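You operate a simulated robot arm through the tools that you are given. There is no shell and no other tool.

You run a simulated robot arm. Do the job below in one go: nothing can be reset, and whatever is moved stays where it is left.

## Task
Get the open layer of the half-laid pile ready for work. At the end: the cream cedar ticket with a wooden foot is on the open layer of the half-laid pile; the teal short pine-marked bundle is on the open layer of the half-laid pile; the thumb nut of the half-laid pallet is turned to loose; the cream birch ticket with a wooden foot is on the open layer of the half-laid pile; whatever was shut is shut again. Leave all else as you found it, and nothing knocked over. Set down upright: birch ticket with a wooden foot, cedar ticket with a wooden foot.

The check looks at the end state, three seconds after you hand in, the way a careful person would. Anything else that was tipped, shoved, dropped, spilled or broken makes it a failure.

## Robot
A 7-joint arm with a two-finger parallel gripper, fixed in place. Base frame: the origin is at the foot of the arm, x ahead of it, y to its left, z up; the work surface is at about z = 700. Lengths are in mm, angles in rad, forces in N, time in s.
With the tool pointing down near the work surface it reaches from about 100 to 660 mm from the base axis. Its first joint turns from -1.152 to 1.152 rad. Payload 1.57 kg.
Tool frame: the origin (TCP) lies between the finger pads and is the grasp point; the fingertips stand 30 mm ahead of it; z points along the fingers, y is the line along which they close. The gripper opens to 80 mm. The fingers are 17 mm wide and 12 mm thick; the gripper's body (40 by 82 mm) begins 80 mm behind the TCP.
Orientation is that of the tool frame in the base frame, as [roll, pitch, yaw] about the fixed x, y, z axes, in that order (R = Rz(yaw) Ry(pitch) Rx(roll)). With the fingers straight down and closing along the base's y, the tool's x points along the base's -x, its y along +y and its z along -z.

## Interface
- The arm moves only by the tool jog_arm. Its arguments are lists of equal length, an entry for each row: "offset": the shift along the tool's x, y, z in units of 200 mm (1.0 is 200 mm), a list of three; "rotation": the turn, a rotation vector about the tool's x, y, z in units of 180 degrees (1.0 is 180 degrees), a list of three. In form: {"offset": [[x, y, z], ...], "rotation": [[wx, wy, wz], ...]}. A call has 1 to 20 rows; each row is the pose to reach, as a shift and turn from the pose commanded when the call began, along the tool's axes at that moment. "gripper" is the closure, from 0 (fully open) to 1 (shut), set as the call begins (left out, the last holds). A call with a number of a shift or a turn outside -1 to 1 is refused whole. Each row takes 0.2 s and may step no farther than 50 mm and 0.15 rad from the row before; otherwise, or with a gripper value out of range, the whole call is refused. Where a pose cannot be reached the arm comes as near as it can. A force on the tool above 40 N (or 10 N above the force at the start of the call, whichever is more), or a blocked arm, ends the call early, and 0.2 s more pass. The fingers move at their own pace (about 72 mm/s each) and stop on an object; they squeeze with about 43 N. The grip force told is the motor's: it shows also when the fingers shut on nothing. Time passes only in rows, and 0.2 s behind the last, so rows that repeat a pose let the fingers close. The reply holds the time, the measured pose of the TCP, the force on the tool along the base axes, the opening and the grip force, in the units named above and with some noise, with the torque about the TCP (base axes, N m) and any sound that the robot's microphone picked up.
- Cameras (640 x 400 px; columns grow to the right, rows downward): "scene" is fixed at [39.7, 440.2, 1398.9]; the picture's right is [-0.85, -0.53, 0.00], its down [-0.43, 0.68, -0.59] and it looks along [0.32, -0.50, -0.81] (base axes); focal length 339 px, centre (320, 200). "wrist" rides on the gripper at [72, -7, -122] in the tool frame; the picture's right is [0.09, 1.00, 0.00], its down [-0.84, 0.08, -0.54] and it looks along [-0.54, 0.05, 0.84] (tool axes); focal length 238 px, centre (320, 200). There is no depth. A picture from a camera that has moved, and an enlarged one, comes with that camera's place and axes in the base frame and with its lens.
- grab_frame(camera): a new picture of that camera. It takes no simulated time.
- close_up(camera, box): a new picture of the part [left, top, right, bottom] of that camera's present view, enlarged. It takes no simulated time.
- close_job(): hands the job in; it is judged then, once.

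Places have to be worked out from the pictures, the camera data and where the tool is seen. Open the gripper and draw the arm clear of the work before you hand the job in, unless the task says otherwise.

The tools are called as a command line: name --argument value ..., lists and objects as JSON in quotes. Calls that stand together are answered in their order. jog_arm: Moves the arm, as the interface text tells. Its arguments: {"type":"object","properties":{"offset":{"type":"array","items":{"type":"array","items":{"type":"number"}}},"rotation":{"type":"array","items":{"type":"array","items":{"type":"number"}}},"gripper":{"type":"number"}},"required":["offset","rotation"]} The other tools are called the same way: grab_frame (camera) takes a picture; close_up (camera, box) takes an enlarged picture of a part of a camera's view; close_job () hands the job in.

At the start:

```text
clock: 0.0
position: [499.4, 112.7, 992.1]
ee_rot: [3.141, 0.004, -3.14]
force: [0.3, -0.1, 0.6]
moment: [-0.02, 0.02, 0.0]
grip_width: 80.1
gripper_force: 0.0
```

scene: 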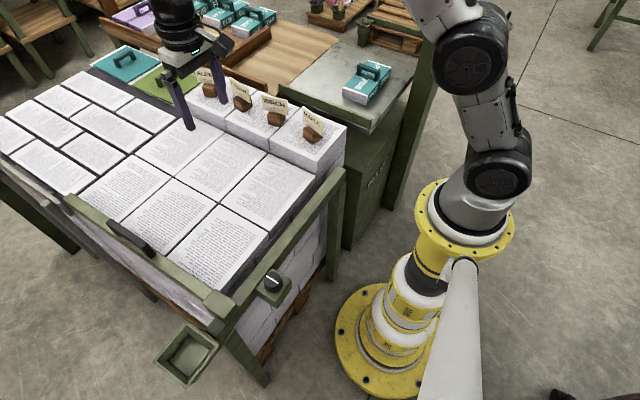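
wrist: 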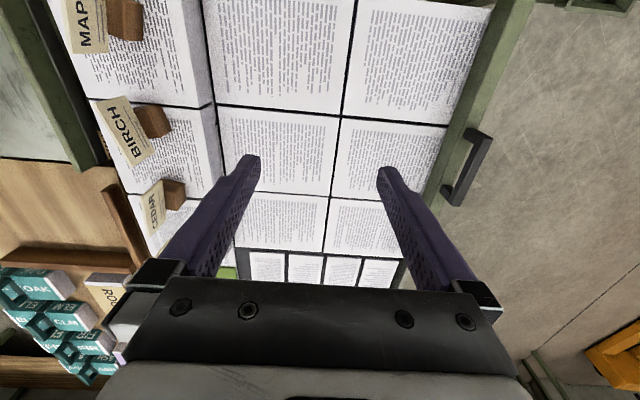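

I start by looking at the scene in detail before moving anything.

close_up --camera "scene" --box '[180, 50, 360, 163]'

close_up --camera "scene" --box '[90, 0, 290, 125]'

close_up --camera "scene" --box '[140, 230, 340, 400]'

close_up --camera "scene" --box '[280, 0, 480, 125]'

close_up --camera "scene" --box '[0, 60, 240, 300]'

close_up --camera "wrist" --box '[0, 240, 160, 400]'

```text
3.54 times, centred on (270, 106) of scene
camera zoom: at [39.7, 440.2, 1398.9], right [-0.85, -0.53, 0.0], down [-0.43, 0.68, -0.59], along [0.32, -0.5, -0.81], focal length 1201 px, centre (497, 531)
```

zoom: 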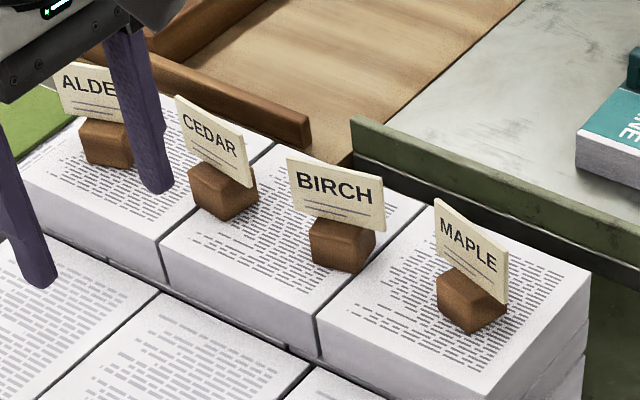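

```text
3.20 times, centred on (190, 62) of scene
camera zoom: at [39.7, 440.2, 1398.9], right [-0.85, -0.53, 0.0], down [-0.43, 0.68, -0.59], along [0.32, -0.5, -0.81], focal length 1086 px, centre (736, 640)
```

zoom: 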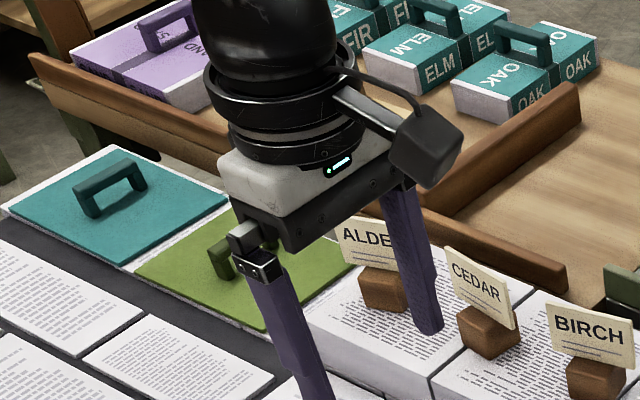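

```text
2.35 times, centred on (240, 315) of scene
camera zoom: at [39.7, 440.2, 1398.9], right [-0.85, -0.53, 0.0], down [-0.43, 0.68, -0.59], along [0.32, -0.5, -0.81], focal length 798 px, centre (508, -71)
```

zoom: 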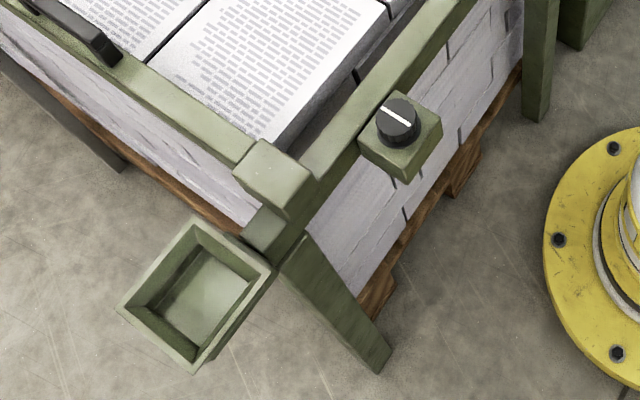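

```text
3.20 times, centred on (380, 62) of scene
camera zoom: at [39.7, 440.2, 1398.9], right [-0.85, -0.53, 0.0], down [-0.43, 0.68, -0.59], along [0.32, -0.5, -0.81], focal length 1086 px, centre (128, 640)
```

zoom: 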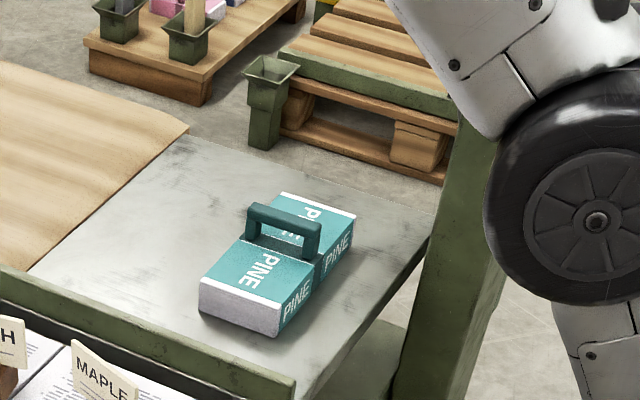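

```text
1.67 times, centred on (120, 180) of scene
camera zoom: at [39.7, 440.2, 1398.9], right [-0.85, -0.53, 0.0], down [-0.43, 0.68, -0.59], along [0.32, -0.5, -0.81], focal length 565 px, centre (653, 233)
```

zoom: 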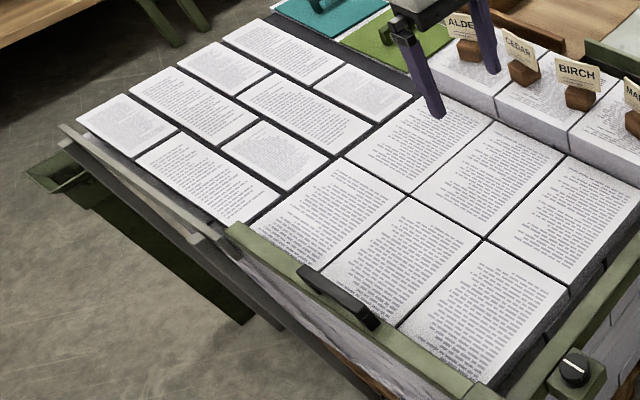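

```text
2.50 times, centred on (80, 320) of wrist
camera zoom: at [427.6, 105.8, 1113.0], right [-0.09, 1.0, 0.0], down [0.84, 0.08, 0.54], along [0.54, 0.05, -0.84], focal length 596 px, centre (920, -100)
```

zoom: 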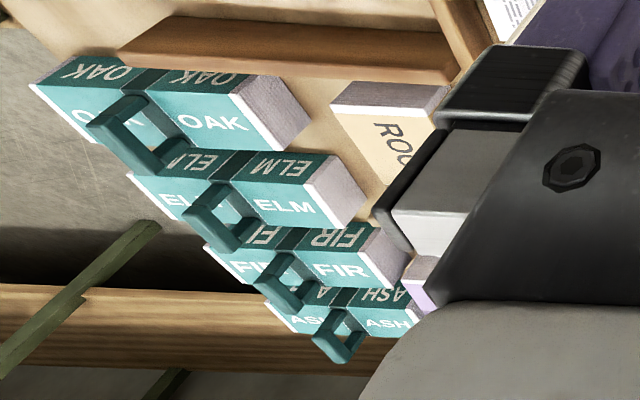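

I want a closer look at the knob, the cabinet at the right, the pine bundle and the pile's front handle.

close_up --camera "scene" --box '[235, 255, 315, 305]'

close_up --camera "scene" --box '[280, 80, 440, 250]'

close_up --camera "scene" --box '[0, 150, 200, 290]'

close_up --camera "wrist" --box '[180, 0, 520, 290]'

close_up --camera "wrist" --box '[0, 0, 230, 240]'

close_up --camera "wrist" --box '[500, 0, 640, 400]'

```text
8.00 times, centred on (275, 280) of scene
camera zoom: at [39.7, 440.2, 1398.9], right [-0.85, -0.53, 0.0], down [-0.43, 0.68, -0.59], along [0.32, -0.5, -0.81], focal length 2714 px, centre (680, -440)
```

zoom: 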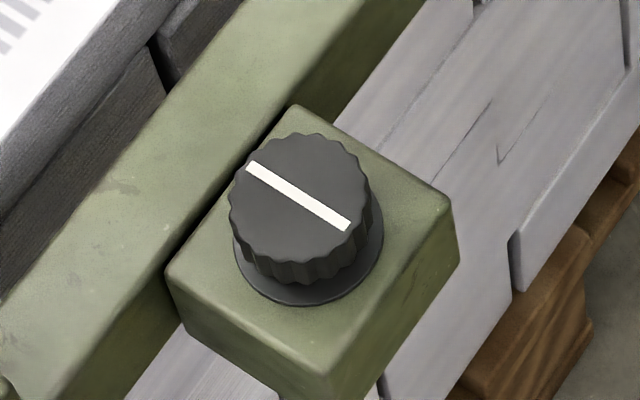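

```text
2.35 times, centred on (360, 165) of scene
camera zoom: at [39.7, 440.2, 1398.9], right [-0.85, -0.53, 0.0], down [-0.43, 0.68, -0.59], along [0.32, -0.5, -0.81], focal length 798 px, centre (226, 282)
```

zoom: 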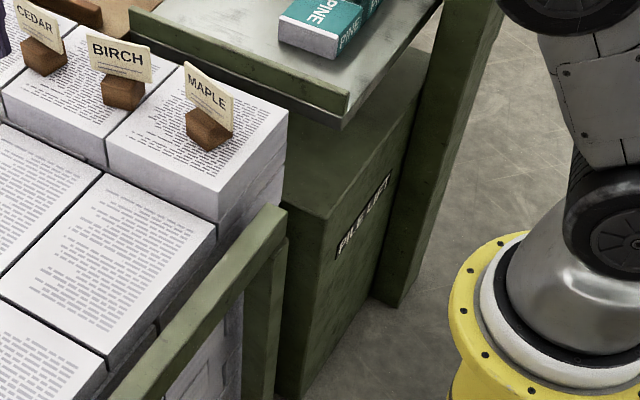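

```text
2.86 times, centred on (100, 220) of scene
camera zoom: at [39.7, 440.2, 1398.9], right [-0.85, -0.53, 0.0], down [-0.43, 0.68, -0.59], along [0.32, -0.5, -0.81], focal length 969 px, centre (949, 143)
```

zoom: 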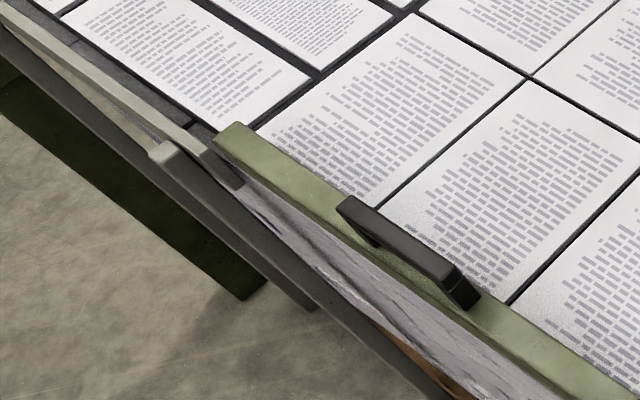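

```text
1.38 times, centred on (350, 145) of wrist
camera zoom: at [427.6, 105.8, 1113.0], right [-0.09, 1.0, 0.0], down [0.84, 0.08, 0.54], along [0.54, 0.05, -0.84], focal length 329 px, centre (279, 276)
```

zoom: 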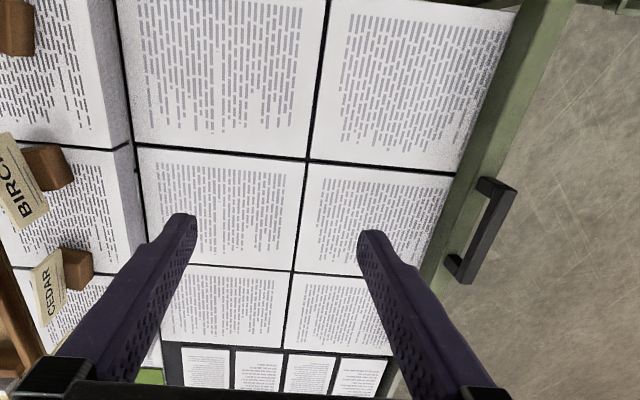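

```text
1.67 times, centred on (115, 120) of wrist
camera zoom: at [427.6, 105.8, 1113.0], right [-0.09, 1.0, 0.0], down [0.84, 0.08, 0.54], along [0.54, 0.05, -0.84], focal length 397 px, centre (662, 333)
```

zoom: 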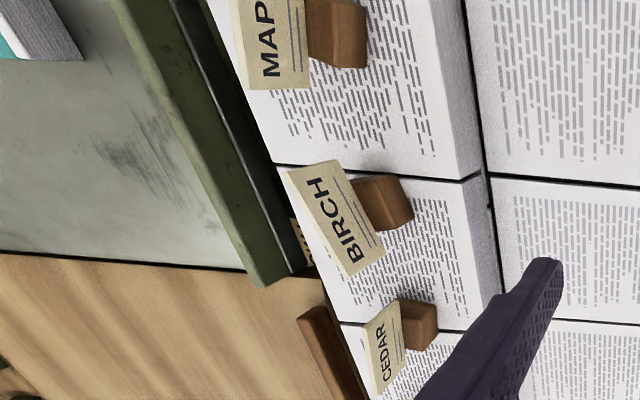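

```text
1.00 times, centred on (570, 200) of wrist (not enlarged: the box is as wide or as high as the picture)
camera zoom: at [427.6, 105.8, 1113.0], right [-0.09, 1.0, 0.0], down [0.84, 0.08, 0.54], along [0.54, 0.05, -0.84], focal length 238 px, centre (70, 200)
```

zoom: 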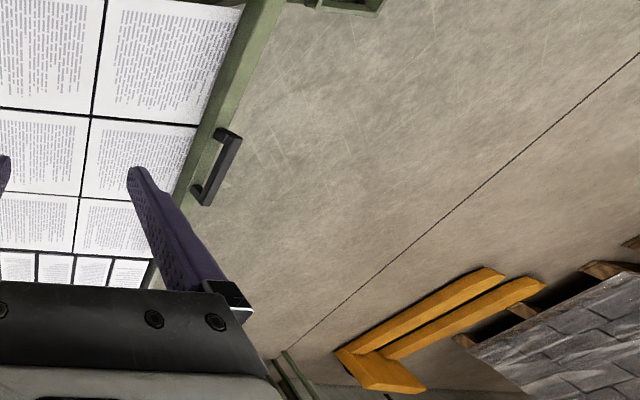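

The thumb nut sits on a small green box on the frame, near (285, 250, 700). I'll move the arm back and left at the current safe height, so the wrist camera can see it from closer up.

jog_arm --offset '[[0.2, 0.13, 0], [0.4, 0.26, 0], [0.6, 0.39, 0], [0.8, 0.52, 0], [1.0, 0.65, 0]]' --rotation '[[0, 0, 0], [0, 0, 0], [0, 0, 0], [0, 0, 0], [0, 0, 0]]' --gripper 0

```text
clock: 1.2
position: [300.0, 245.6, 992.8]
ee_rot: [3.14, 0.003, 3.141]
force: [0.2, 0.5, 0.3]
moment: [0.0, -0.01, -0.01]
grip_width: 80.3
gripper_force: 0.0
```

Clear now; pictures from both cameras.

grab_frame --camera "wrist"

grab_frame --camera "scene"

close_up --camera "scene" --box '[90, 0, 290, 125]'

```text
taken
camera wrist: at [228.0, 237.9, 1114.0], right [-0.09, 1.0, 0.0], down [0.84, 0.08, 0.54], along [0.54, 0.05, -0.84], focal length 238 px, centre (320, 200)
```

wrist: 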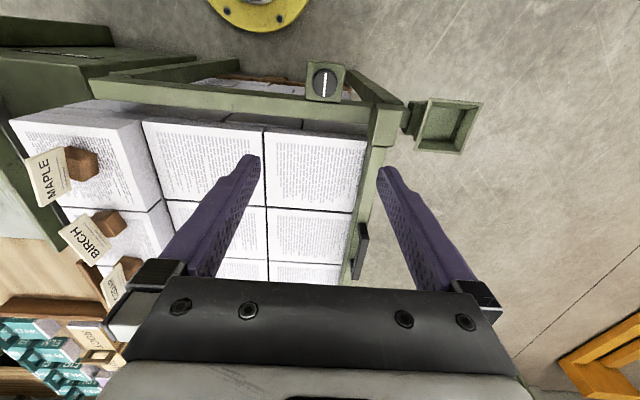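

```text
taken
```

scene: 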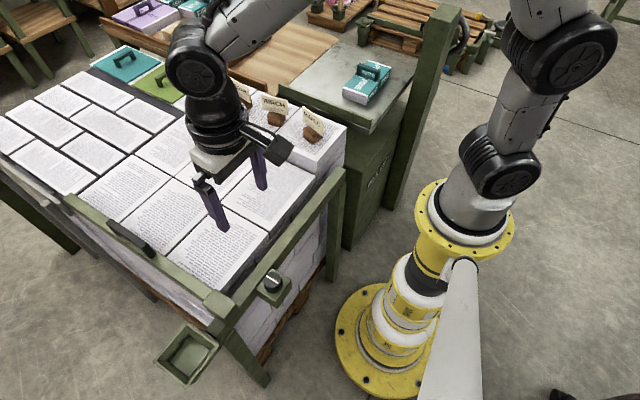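

```text
3.20 times, centred on (190, 62) of scene
camera zoom: at [39.7, 440.2, 1398.9], right [-0.85, -0.53, 0.0], down [-0.43, 0.68, -0.59], along [0.32, -0.5, -0.81], focal length 1086 px, centre (736, 640)
```

zoom: 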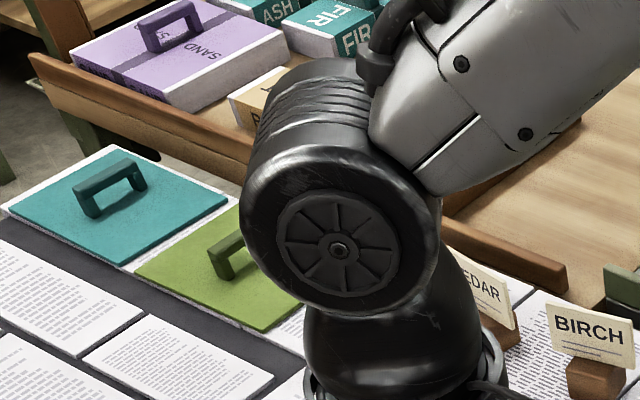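

The knob is visible at (325, 84) in the wrist view; I zoom in on it and on its surroundings for any markings.

close_up --camera "wrist" --box '[280, 50, 380, 112]'

close_up --camera "wrist" --box '[0, 40, 200, 165]'

close_up --camera "wrist" --box '[340, 80, 500, 180]'

close_up --camera "wrist" --box '[0, 290, 160, 400]'

```text
6.40 times, centred on (330, 81) of wrist
camera zoom: at [228.0, 237.9, 1114.0], right [-0.09, 1.0, 0.0], down [0.84, 0.08, 0.54], along [0.54, 0.05, -0.84], focal length 1525 px, centre (256, 962)
```

zoom: 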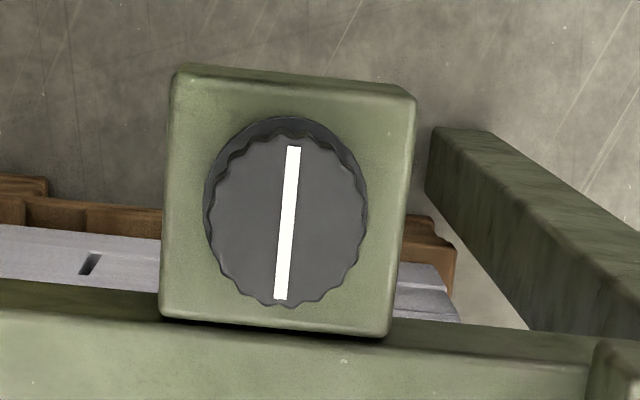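

```text
3.20 times, centred on (100, 102) of wrist
camera zoom: at [228.0, 237.9, 1114.0], right [-0.09, 1.0, 0.0], down [0.84, 0.08, 0.54], along [0.54, 0.05, -0.84], focal length 763 px, centre (1024, 512)
```

zoom: 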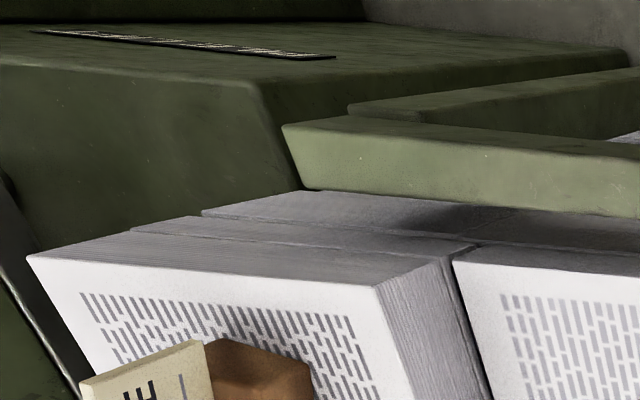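

```text
4.00 times, centred on (420, 130) of wrist
camera zoom: at [228.0, 237.9, 1114.0], right [-0.09, 1.0, 0.0], down [0.84, 0.08, 0.54], along [0.54, 0.05, -0.84], focal length 953 px, centre (-80, 480)
```

zoom: 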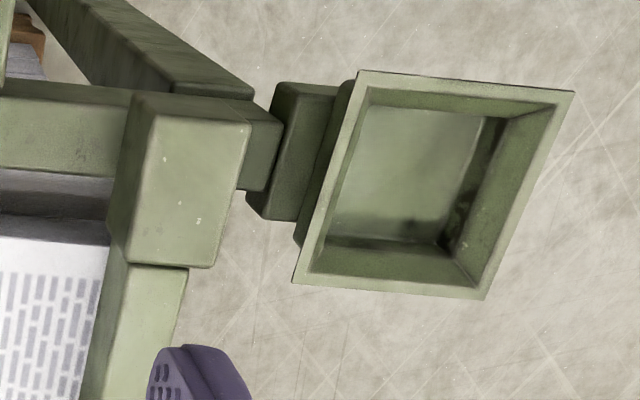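

```text
3.64 times, centred on (80, 345) of wrist
camera zoom: at [228.0, 237.9, 1114.0], right [-0.09, 1.0, 0.0], down [0.84, 0.08, 0.54], along [0.54, 0.05, -0.84], focal length 867 px, centre (1193, -327)
```

zoom: 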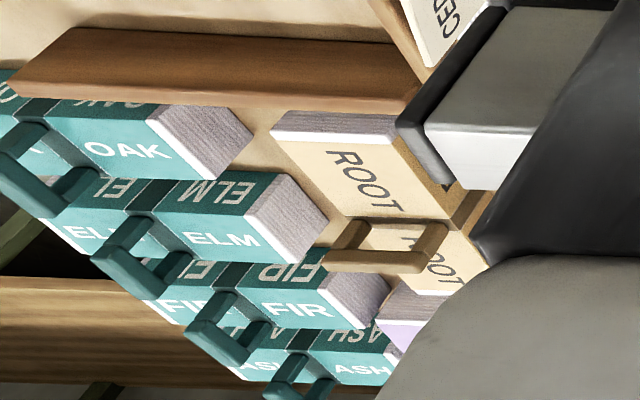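

No lettering is visible on the knob's top. I'll scan the rest of the scene for labels or a second, similar knob.

close_up --camera "scene" --box '[300, 0, 500, 125]'

close_up --camera "scene" --box '[330, 120, 430, 220]'

close_up --camera "scene" --box '[0, 0, 200, 125]'

close_up --camera "scene" --box '[240, 200, 360, 320]'

close_up --camera "scene" --box '[140, 280, 280, 400]'

close_up --camera "scene" --box '[440, 0, 640, 125]'

```text
3.20 times, centred on (400, 62) of scene
camera zoom: at [39.7, 440.2, 1398.9], right [-0.85, -0.53, 0.0], down [-0.43, 0.68, -0.59], along [0.32, -0.5, -0.81], focal length 1086 px, centre (64, 640)
```

zoom: 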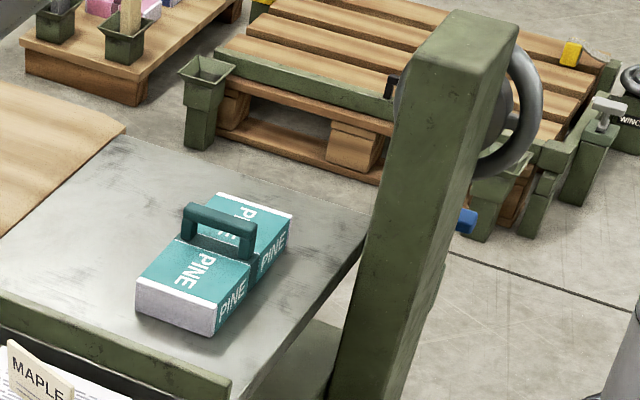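

```text
4.00 times, centred on (380, 170) of scene
camera zoom: at [39.7, 440.2, 1398.9], right [-0.85, -0.53, 0.0], down [-0.43, 0.68, -0.59], along [0.32, -0.5, -0.81], focal length 1357 px, centre (80, 320)
```

zoom: 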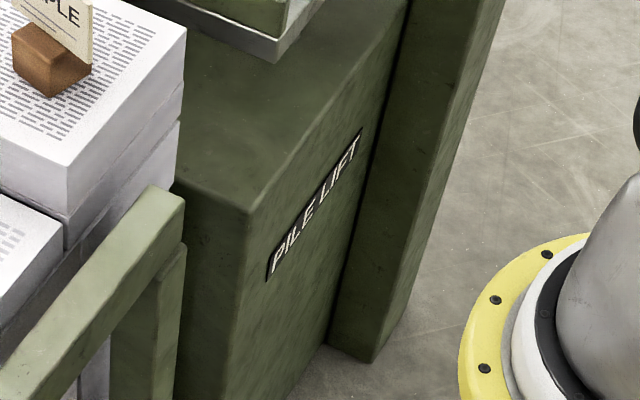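

```text
3.20 times, centred on (100, 62) of scene
camera zoom: at [39.7, 440.2, 1398.9], right [-0.85, -0.53, 0.0], down [-0.43, 0.68, -0.59], along [0.32, -0.5, -0.81], focal length 1086 px, centre (1024, 640)
```

zoom: 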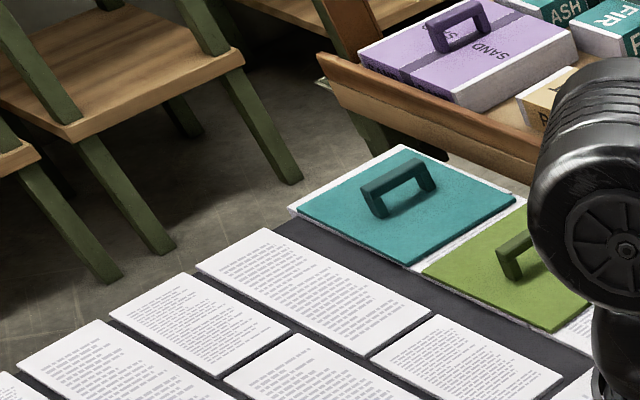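

```text
3.33 times, centred on (300, 260) of scene
camera zoom: at [39.7, 440.2, 1398.9], right [-0.85, -0.53, 0.0], down [-0.43, 0.68, -0.59], along [0.32, -0.5, -0.81], focal length 1131 px, centre (387, 0)
```

zoom: 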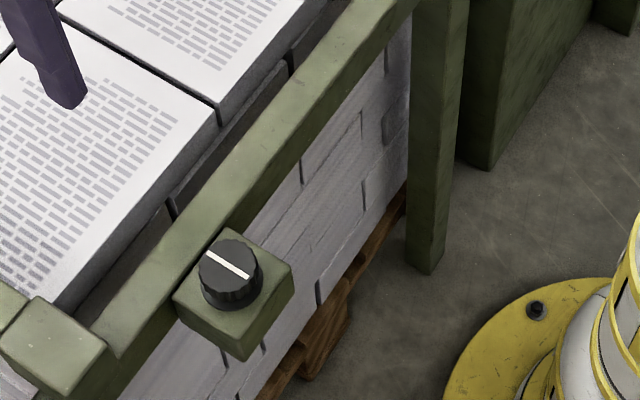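

```text
3.33 times, centred on (210, 340) of scene
camera zoom: at [39.7, 440.2, 1398.9], right [-0.85, -0.53, 0.0], down [-0.43, 0.68, -0.59], along [0.32, -0.5, -0.81], focal length 1131 px, centre (687, -267)
```

zoom: 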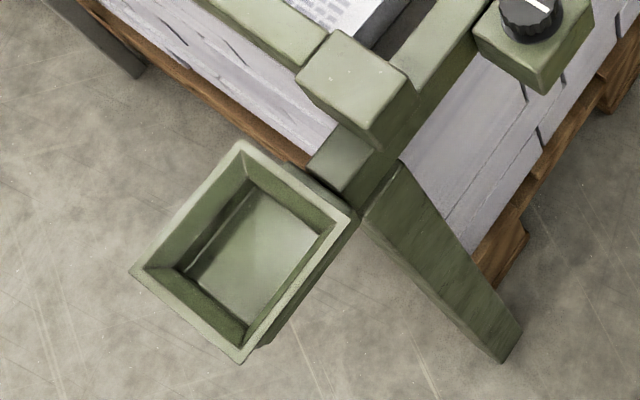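

```text
3.20 times, centred on (540, 62) of scene
camera zoom: at [39.7, 440.2, 1398.9], right [-0.85, -0.53, 0.0], down [-0.43, 0.68, -0.59], along [0.32, -0.5, -0.81], focal length 1086 px, centre (-384, 640)
```

zoom: 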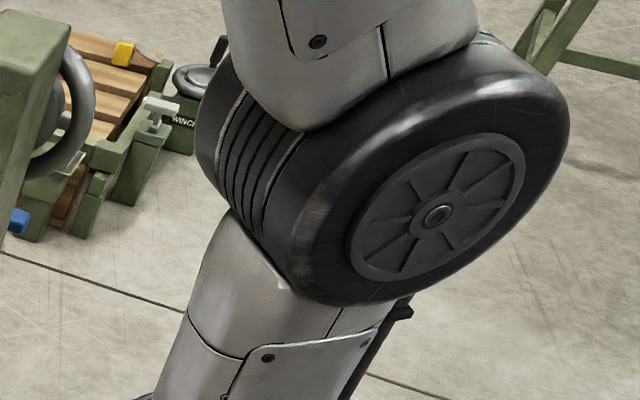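

No labels found elsewhere (only "PILE LIFT"). I'll lower and pull back to view the base-side face of the nut's box, keeping well above everything.

jog_arm --offset '[[0.16, 0, 0.14], [0.32, 0, 0.28], [0.48, 0, 0.42], [0.64, 0, 0.56]]' --rotation '[[0, 0, 0], [0, 0, 0], [0, 0, 0], [0, 0, 0]]'

grab_frame --camera "wrist"

```text
clock: 2.2
position: [170.6, 243.4, 878.4]
ee_rot: [3.138, 0.005, -3.139]
force: [-0.2, 1.0, 0.4]
moment: [-0.01, -0.01, 0.04]
grip_width: 79.7
gripper_force: 0.0
```

```text
taken
camera wrist: at [98.6, 236.9, 999.8], right [-0.09, 1.0, 0.0], down [0.83, 0.08, 0.55], along [0.54, 0.05, -0.84], focal length 238 px, centre (320, 200)
```

wrist: 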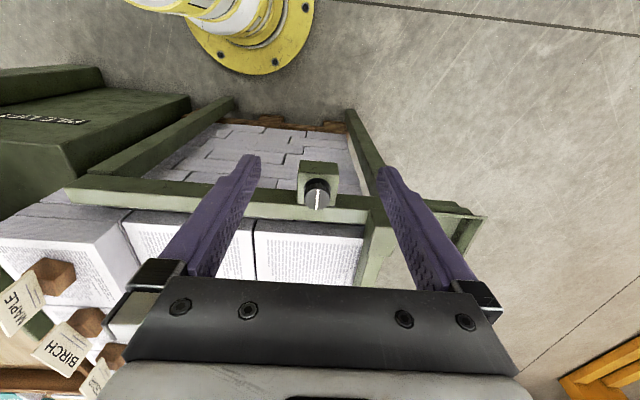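

close_up --camera "wrist" --box '[270, 140, 370, 220]'

close_up --camera "wrist" --box '[140, 90, 400, 250]'

```text
5.00 times, centred on (320, 180) of wrist
camera zoom: at [98.6, 236.9, 999.8], right [-0.09, 1.0, 0.0], down [0.83, 0.08, 0.55], along [0.54, 0.05, -0.84], focal length 1192 px, centre (320, 300)
```

zoom: 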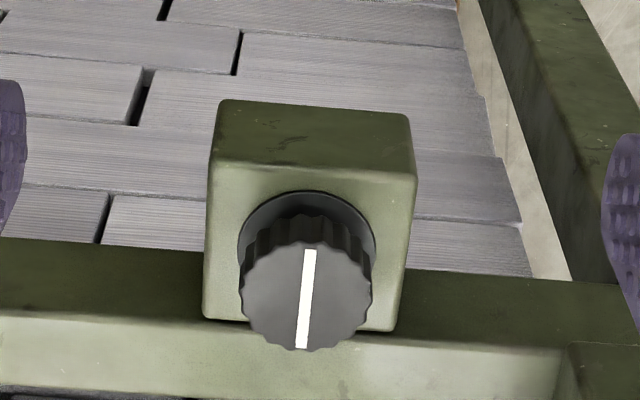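

```text
2.46 times, centred on (270, 170) of wrist
camera zoom: at [98.6, 236.9, 999.8], right [-0.09, 1.0, 0.0], down [0.83, 0.08, 0.55], along [0.54, 0.05, -0.84], focal length 587 px, centre (443, 274)
```

zoom: 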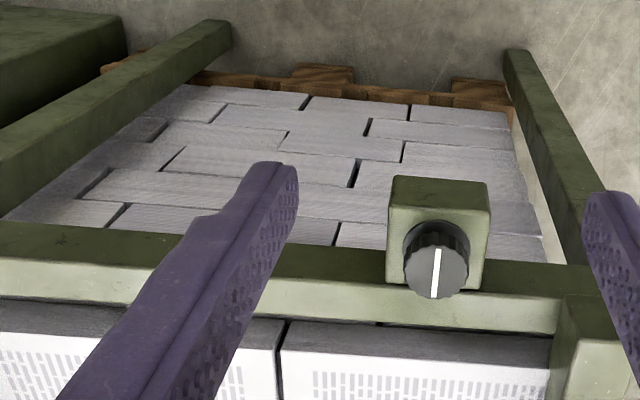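

No lettering on any face, so I take "loose" as counter-clockwise from above. Triangulating the two wrist views puts the knob top at about (275, 249, 727), with the box top near z = 702; I hover above it to check alignment.

jog_arm --offset '[[-0.173, 0.011, 0.133], [-0.345, 0.022, 0.267], [-0.518, 0.034, 0.4], [-0.518, 0.034, 0.4]]' --rotation '[[0, 0, 0], [0, 0, 0], [0, 0, 0], [0, 0, 0]]'

grab_frame --camera "wrist"

close_up --camera "scene" --box '[200, 200, 340, 320]'

```text
clock: 3.2
position: [275.7, 247.8, 799.7]
ee_rot: [3.14, 0.002, -3.14]
force: [0.2, -0.9, -1.0]
moment: [0.03, 0.01, 0.01]
grip_width: 80.3
gripper_force: 0.0
```

```text
taken
camera wrist: at [203.2, 241.7, 921.6], right [-0.09, 1.0, 0.0], down [0.84, 0.08, 0.54], along [0.54, 0.05, -0.84], focal length 238 px, centre (320, 200)
```

wrist: 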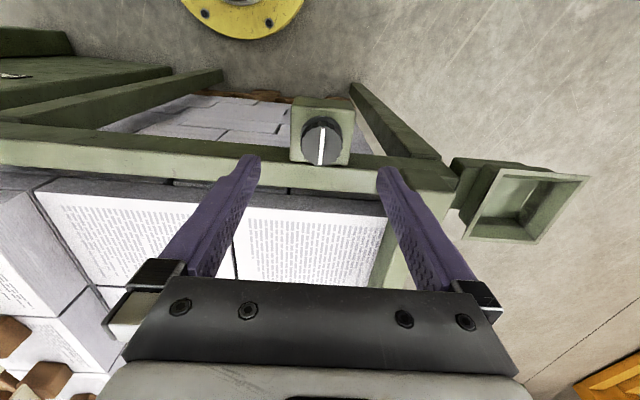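

```text
3.33 times, centred on (270, 260) of scene
camera zoom: at [39.7, 440.2, 1398.9], right [-0.85, -0.53, 0.0], down [-0.43, 0.68, -0.59], along [0.32, -0.5, -0.81], focal length 1131 px, centre (487, 0)
```

zoom: 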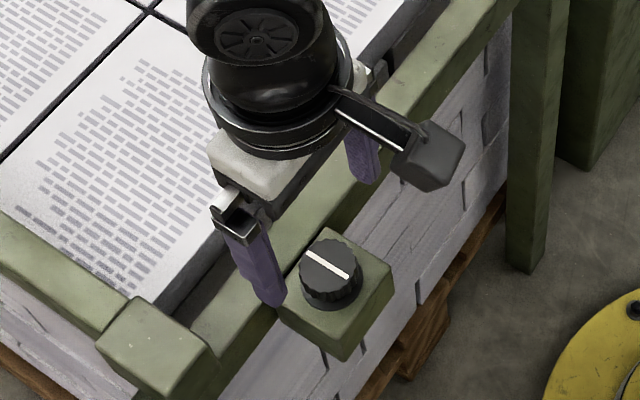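

The knob should appear at about (321, 148) if I'm directly above it; I zoom in to measure the residual offset.

close_up --camera "wrist" --box '[270, 85, 370, 185]'

```text
4.00 times, centred on (320, 135) of wrist
camera zoom: at [203.2, 241.7, 921.6], right [-0.09, 1.0, 0.0], down [0.84, 0.08, 0.54], along [0.54, 0.05, -0.84], focal length 953 px, centre (320, 460)
```

zoom: 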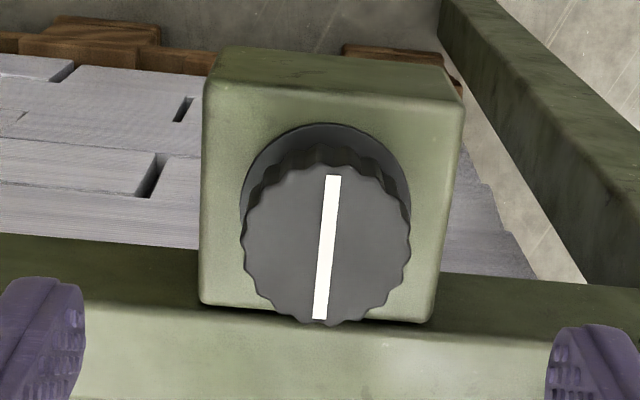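

The knob centre is at about (274, 249.5), 2 mm off my position. I descend to TCP z ≈ 738 so the tips stay about 6 mm above the box.

jog_arm --offset '[[0.003, 0, 0.12], [0.005, 0, 0.22], [0.005, 0, 0.31], [0.005, 0, 0.31]]' --rotation '[[0, 0, 0], [0, 0, 0], [0, 0, 0], [0, 0, 0]]'

close_up --camera "wrist" --box '[240, 80, 400, 200]'

close_up --camera "scene" --box '[220, 230, 320, 310]'

```text
clock: 4.2
position: [273.8, 249.9, 737.8]
ee_rot: [3.141, 0.003, -3.139]
force: [-1.1, 0.3, -0.3]
moment: [0.0, -0.02, -0.01]
grip_width: 80.1
gripper_force: 0.1
```

```text
3.33 times, centred on (320, 140) of wrist
camera zoom: at [202.0, 243.3, 858.9], right [-0.09, 1.0, 0.0], down [0.84, 0.08, 0.54], along [0.54, 0.05, -0.84], focal length 794 px, centre (320, 400)
```

zoom: 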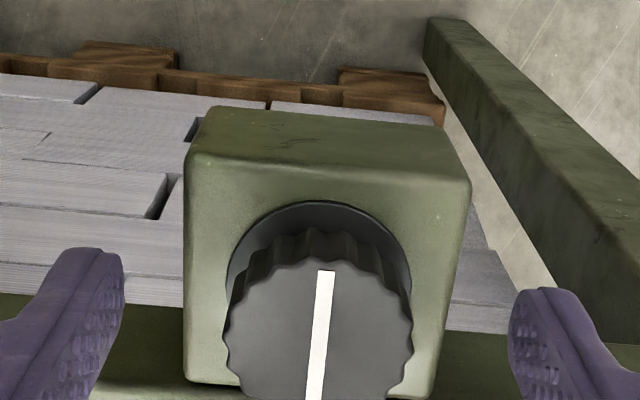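

```text
5.00 times, centred on (270, 270) of scene
camera zoom: at [39.7, 440.2, 1398.9], right [-0.85, -0.53, 0.0], down [-0.43, 0.68, -0.59], along [0.32, -0.5, -0.81], focal length 1696 px, centre (570, -150)
```

zoom: 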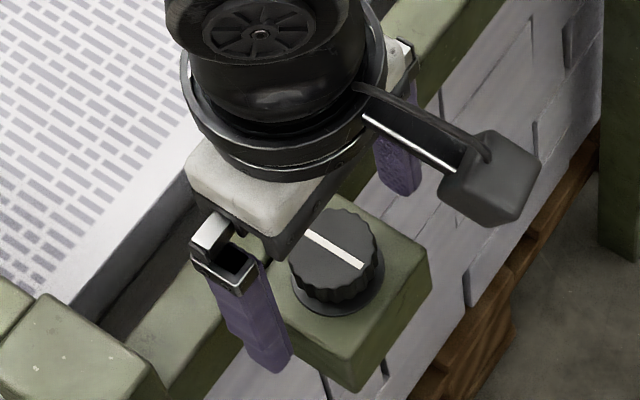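

The fingers straddle the knob with no contact. I close the gripper on it.

jog_arm --offset '[[0, 0, 0], [0, 0, 0], [0, 0, 0], [0, 0, 0]]' --rotation '[[0, 0, 0], [0, 0, 0], [0, 0, 0], [0, 0, 0]]' --gripper 1

```text
clock: 5.2
position: [274.3, 249.8, 738.7]
ee_rot: [3.141, 0.005, -3.141]
force: [0.7, -0.1, -1.5]
moment: [-0.11, -0.08, 0.02]
grip_width: 37.4
gripper_force: 43.3
```

Gripped at 37.4 mm width. I turn counter-clockwise (negative about the tool's z) by about 0.5 rad and watch the torque.

jog_arm --offset '[[0, 0, 0], [0, 0, 0], [0, 0, 0], [0, 0, 0]]' --rotation '[[0, 0, -0.04], [0, 0, -0.08], [0, 0, -0.12], [0, 0, -0.16]]'

close_up --camera "scene" --box '[220, 230, 320, 310]'

close_up --camera "wrist" --box '[240, 80, 400, 200]'

```text
clock: 6.2
position: [274.2, 248.7, 736.9]
ee_rot: [-3.141, 0.003, -2.635]
force: [5.8, -14.1, 13.0]
moment: [-0.45, 0.15, -0.03]
grip_width: 37.3
gripper_force: 43.0
```

```text
5.00 times, centred on (270, 270) of scene
camera zoom: at [39.7, 439.8, 1399.0], right [-0.85, -0.53, 0.0], down [-0.43, 0.68, -0.59], along [0.32, -0.5, -0.81], focal length 1696 px, centre (570, -150)
```

zoom: 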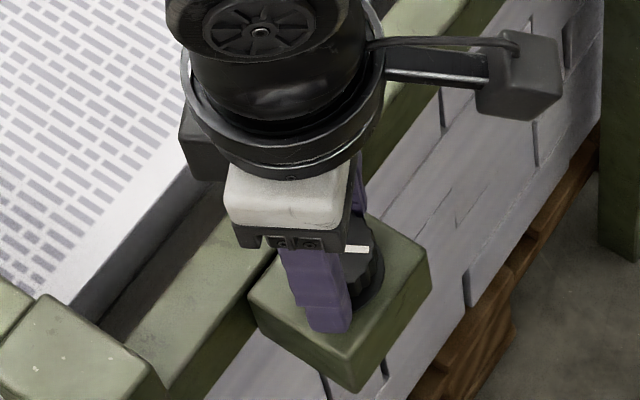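

```text
3.33 times, centred on (320, 140) of wrist
camera zoom: at [214.5, 208.5, 859.0], right [-0.56, 0.83, 0.0], down [0.69, 0.47, 0.54], along [0.45, 0.31, -0.84], focal length 794 px, centre (320, 400)
```

zoom: 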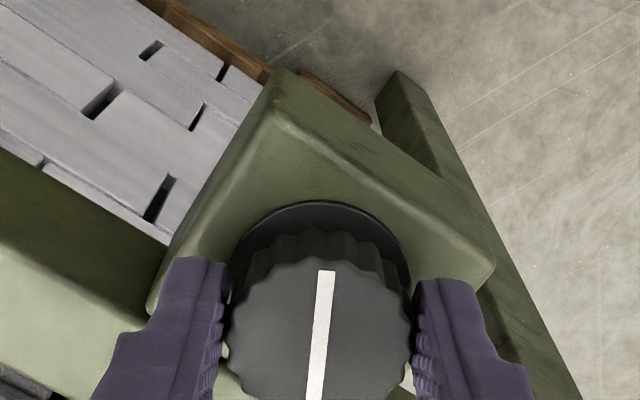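

The knob turns with the fingers and no stop is felt yet (moment about z is nearly zero). I keep turning in the same direction.

jog_arm --offset '[[0, 0, 0], [0, 0, 0], [0, 0, 0], [0, 0, 0]]' --rotation '[[0, 0, -0.04], [0, 0, -0.08], [0, 0, -0.12], [0, 0, -0.16]]'

close_up --camera "wrist" --box '[240, 80, 400, 200]'

```text
clock: 7.3
position: [275.4, 247.4, 737.6]
ee_rot: [-3.139, 0.002, -2.138]
force: [1.3, -5.9, 4.8]
moment: [0.23, -0.4, 0.0]
grip_width: 37.3
gripper_force: 43.7
stopped in row 4: the force on the tool passed its limit at 41 N (the readings are from after the stop); the commanded pose is now the measured one
```

```text
3.33 times, centred on (320, 140) of wrist
camera zoom: at [241.9, 184.4, 859.1], right [-0.89, 0.46, 0.0], down [0.38, 0.75, 0.54], along [0.25, 0.48, -0.84], focal length 794 px, centre (320, 400)
```

zoom: 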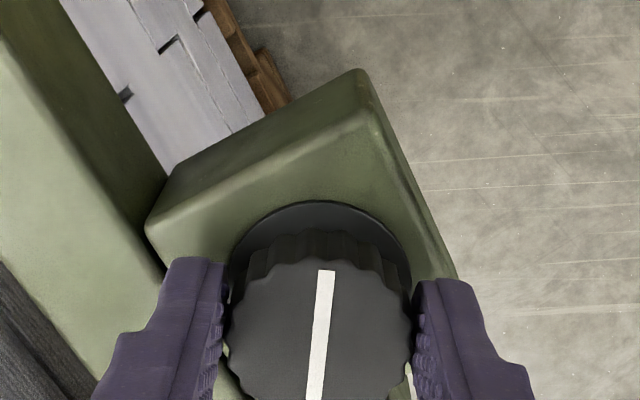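

About 1 rad turned; the stop came from side force since I'm gripping slightly off-axis, and the pose has now relaxed. I continue in smaller increments.

jog_arm --offset '[[0, 0, 0], [0, 0, 0]]' --rotation '[[0, 0, -0.03], [0, 0, -0.06]]'

```text
clock: 7.9
position: [275.6, 248.4, 738.2]
ee_rot: [-3.14, 0.001, -1.95]
force: [9.2, -4.5, -0.3]
moment: [-1.02, 0.58, -0.04]
grip_width: 37.2
gripper_force: 43.3
```

jog_arm --offset '[[0, 0, 0], [0, 0, 0]]' --rotation '[[0, 0, -0.03], [0, 0, -0.06]]'

close_up --camera "wrist" --box '[240, 80, 400, 200]'

grab_frame --camera "scene"

```text
clock: 8.5
position: [275.1, 247.6, 738.1]
ee_rot: [-3.14, 0.002, -1.76]
force: [9.0, -13.6, 10.3]
moment: [-0.35, 0.14, -0.02]
grip_width: 37.3
gripper_force: 43.4
```

```text
3.33 times, centred on (320, 140) of wrist
camera zoom: at [268.5, 176.4, 859.1], right [-1.0, 0.1, 0.0], down [0.08, 0.84, 0.54], along [0.05, 0.54, -0.84], focal length 794 px, centre (320, 400)
```

zoom: 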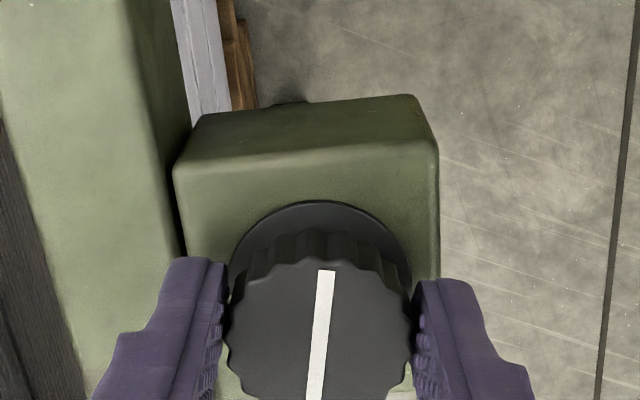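

```text
taken
```

scene: 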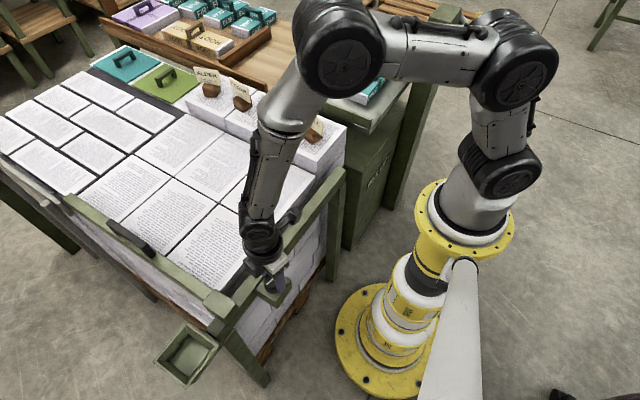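

About 79° turned with no end stop felt. I continue gently past 90° while checking that the white line still moves with the fingers.

jog_arm --offset '[[0, 0, 0], [0, 0, 0]]' --rotation '[[0, 0, -0.03], [0, 0, -0.06]]'

close_up --camera "wrist" --box '[240, 80, 400, 200]'

```text
clock: 9.1
position: [276.3, 248.3, 737.6]
ee_rot: [-3.138, 0.002, -1.57]
force: [20.9, -24.4, 12.2]
moment: [-0.92, -0.24, -0.05]
grip_width: 37.2
gripper_force: 42.9
```

```text
3.33 times, centred on (320, 140) of wrist
camera zoom: at [282.3, 176.2, 859.1], right [-1.0, -0.09, 0.0], down [-0.08, 0.84, 0.54], along [-0.05, 0.54, -0.84], focal length 794 px, centre (320, 400)
```

zoom: 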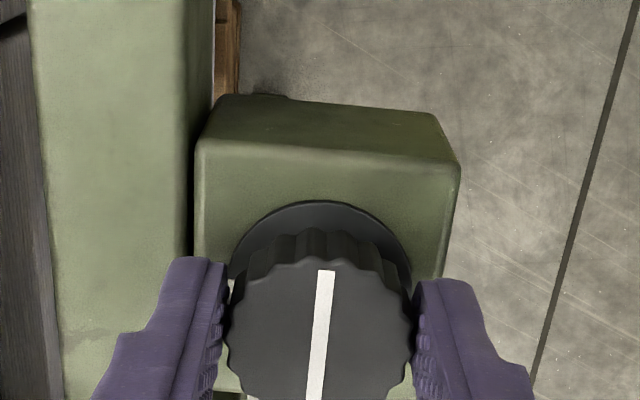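

Exactly 90° turned and the white line still follows the fingers, but side force has built up. I ease the grip by a few millimetres to relax it.

jog_arm --offset '[[0, 0, 0], [0, 0, 0]]' --rotation '[[0, 0, 0], [0, 0, 0]]' --gripper 0.44

close_up --camera "wrist" --box '[240, 80, 400, 200]'

```text
clock: 9.7
position: [273.7, 248.8, 736.8]
ee_rot: [-3.14, -0.001, -1.572]
force: [0.0, 0.6, 0.0]
moment: [0.03, -0.03, -0.01]
grip_width: 44.9
gripper_force: 0.0
```

```text
3.33 times, centred on (320, 140) of wrist
camera zoom: at [280.8, 177.1, 858.5], right [-1.0, -0.09, 0.0], down [-0.08, 0.84, 0.54], along [-0.05, 0.54, -0.84], focal length 794 px, centre (320, 400)
```

zoom: 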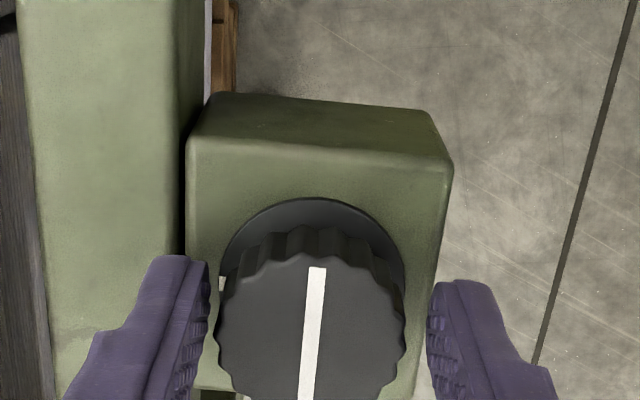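

There are white marks on the box beside the knob on the +x side that weren't visible before. I rise straight up to look at them.

jog_arm --offset '[[0, 0, -0.15], [0, 0, -0.3], [0, 0, -0.3]]' --rotation '[[0, 0, 0], [0, 0, 0], [0, 0, 0]]'

close_up --camera "wrist" --box '[260, 80, 380, 180]'

close_up --camera "scene" --box '[235, 255, 315, 305]'

```text
clock: 10.5
position: [273.6, 249.7, 796.8]
ee_rot: [-3.139, -0.001, -1.573]
force: [0.4, -0.1, 0.0]
moment: [0.01, -0.03, -0.04]
grip_width: 44.8
gripper_force: 0.2
```

```text
4.00 times, centred on (320, 130) of wrist
camera zoom: at [280.4, 177.4, 918.6], right [-1.0, -0.09, 0.0], down [-0.08, 0.84, 0.54], along [-0.05, 0.54, -0.84], focal length 953 px, centre (320, 480)
```

zoom: 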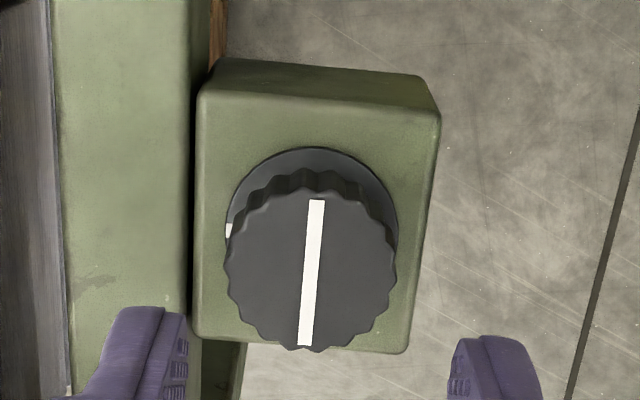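

```text
8.00 times, centred on (275, 280) of scene
camera zoom: at [39.6, 440.2, 1398.9], right [-0.85, -0.53, 0.0], down [-0.43, 0.68, -0.59], along [0.32, -0.5, -0.81], focal length 2714 px, centre (680, -440)
```

zoom: 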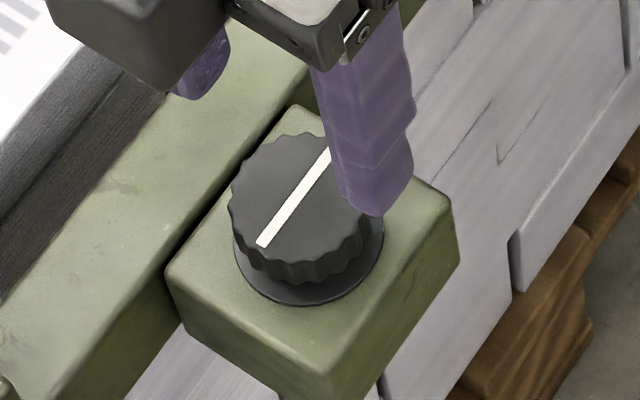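

A small white index mark sits on the dark flange on the +x side, where the line pointed originally. I rotate the wrist further above the knob to view the flange from the +x side and see whether other marks exist.

jog_arm --offset '[[0, 0, -0.05], [0, 0, -0.1], [0, 0, -0.15], [0, 0, -0.2], [0, 0, -0.2], [0, 0, -0.2], [0, 0, -0.2], [0, 0, -0.2]]' --rotation '[[0, 0, -0.045], [0, 0, -0.09], [0, 0, -0.135], [0, 0, -0.18], [0, 0, -0.225], [0, 0, -0.27], [0, 0, -0.315], [0, 0, -0.36]]'

grab_frame --camera "wrist"

close_up --camera "wrist" --box '[260, 80, 380, 180]'

grab_frame --camera "scene"

```text
clock: 12.3
position: [273.7, 249.9, 837.4]
ee_rot: [-3.139, -0.002, -0.437]
force: [-0.1, -0.7, -0.1]
moment: [0.0, 0.03, -0.02]
grip_width: 44.6
gripper_force: 0.1
```

```text
taken
camera wrist: at [342.4, 224.6, 959.0], right [-0.34, -0.94, 0.0], down [-0.79, 0.29, 0.54], along [-0.51, 0.18, -0.84], focal length 238 px, centre (320, 200)
```

wrist: 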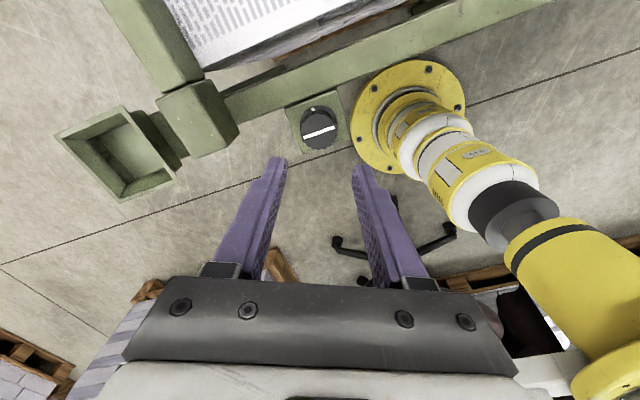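

```text
4.00 times, centred on (320, 130) of wrist
camera zoom: at [342.4, 224.6, 959.0], right [-0.34, -0.94, 0.0], down [-0.79, 0.29, 0.54], along [-0.51, 0.18, -0.84], focal length 953 px, centre (320, 480)
```

zoom: 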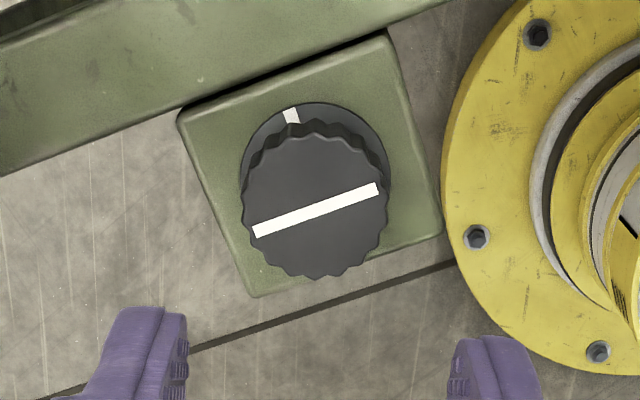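

```text
taken
```

scene: 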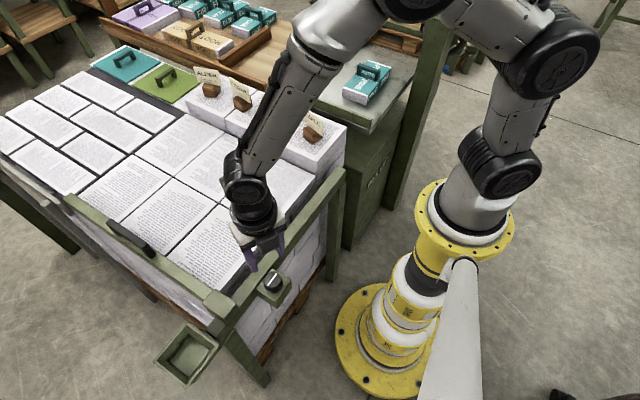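

Only one index mark exists (+x), and the line was aligned with it at the start; it is now at 90°. I'll go back to yaw −1.57, regrip centred on the knob axis (about 276, 249.3), and gently probe whether there is an end stop further on.

jog_arm --offset '[[0.0115, -0.0026, 0], [0.0115, -0.0026, 0], [0.0115, -0.0026, 0], [0.0115, -0.0026, 0], [0.0115, -0.0026, 0.05], [0.0115, -0.0026, 0.1], [0.0115, -0.0026, 0.15], [0.0115, -0.0026, 0.2], [0.0115, -0.0026, 0.3], [0.0115, -0.0026, 0.4], [0.0115, -0.0026, 0.497], [0.0115, -0.0026, 0.497]]' --rotation '[[0, 0, 0.045], [0, 0, 0.09], [0, 0, 0.135], [0, 0, 0.18], [0, 0, 0.225], [0, 0, 0.27], [0, 0, 0.315], [0, 0, 0.36], [0, 0, 0.36], [0, 0, 0.36], [0, 0, 0.36], [0, 0, 0.36]]' --gripper 0.3

close_up --camera "wrist" --box '[240, 80, 400, 200]'

```text
clock: 14.9
position: [278.6, 247.6, 738.0]
ee_rot: [3.141, 0.001, -1.573]
force: [0.0, -0.5, 0.5]
moment: [-0.01, 0.01, -0.04]
grip_width: 55.8
gripper_force: 0.0
```

```text
3.33 times, centred on (320, 140) of wrist
camera zoom: at [284.5, 176.3, 859.3], right [-1.0, -0.09, 0.0], down [-0.08, 0.84, 0.54], along [-0.05, 0.54, -0.84], focal length 794 px, centre (320, 400)
```

zoom: 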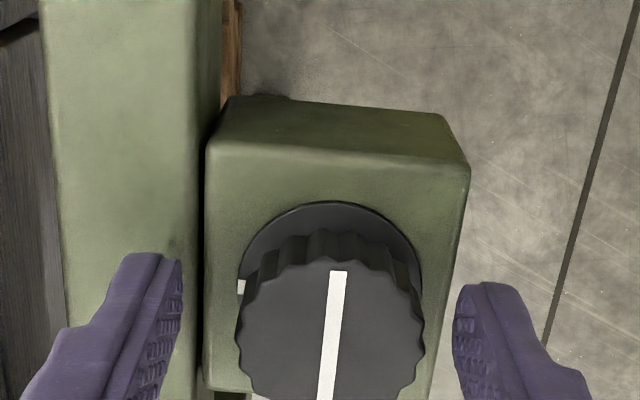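

The knob sits about 3 mm toward −x of the finger centre. I correct that and close on it.

jog_arm --offset '[[-0.005, 0.0135, 0], [-0.005, 0.0135, 0]]' --rotation '[[0, 0, 0], [0, 0, 0]]'

jog_arm --offset '[[0, 0, 0], [0, 0, 0], [0, 0, 0]]' --rotation '[[0, 0, 0], [0, 0, 0], [0, 0, 0]]' --gripper 1

```text
clock: 15.5
position: [276.0, 250.2, 737.4]
ee_rot: [-3.14, 0.001, -1.572]
force: [0.7, -0.8, -0.6]
moment: [0.02, 0.01, 0.02]
grip_width: 56.0
gripper_force: 0.0
```

```text
clock: 16.3
position: [276.0, 248.6, 738.0]
ee_rot: [-3.138, 0.003, -1.572]
force: [13.2, -3.8, -4.3]
moment: [0.17, -0.11, -0.01]
grip_width: 37.2
gripper_force: 43.9
```

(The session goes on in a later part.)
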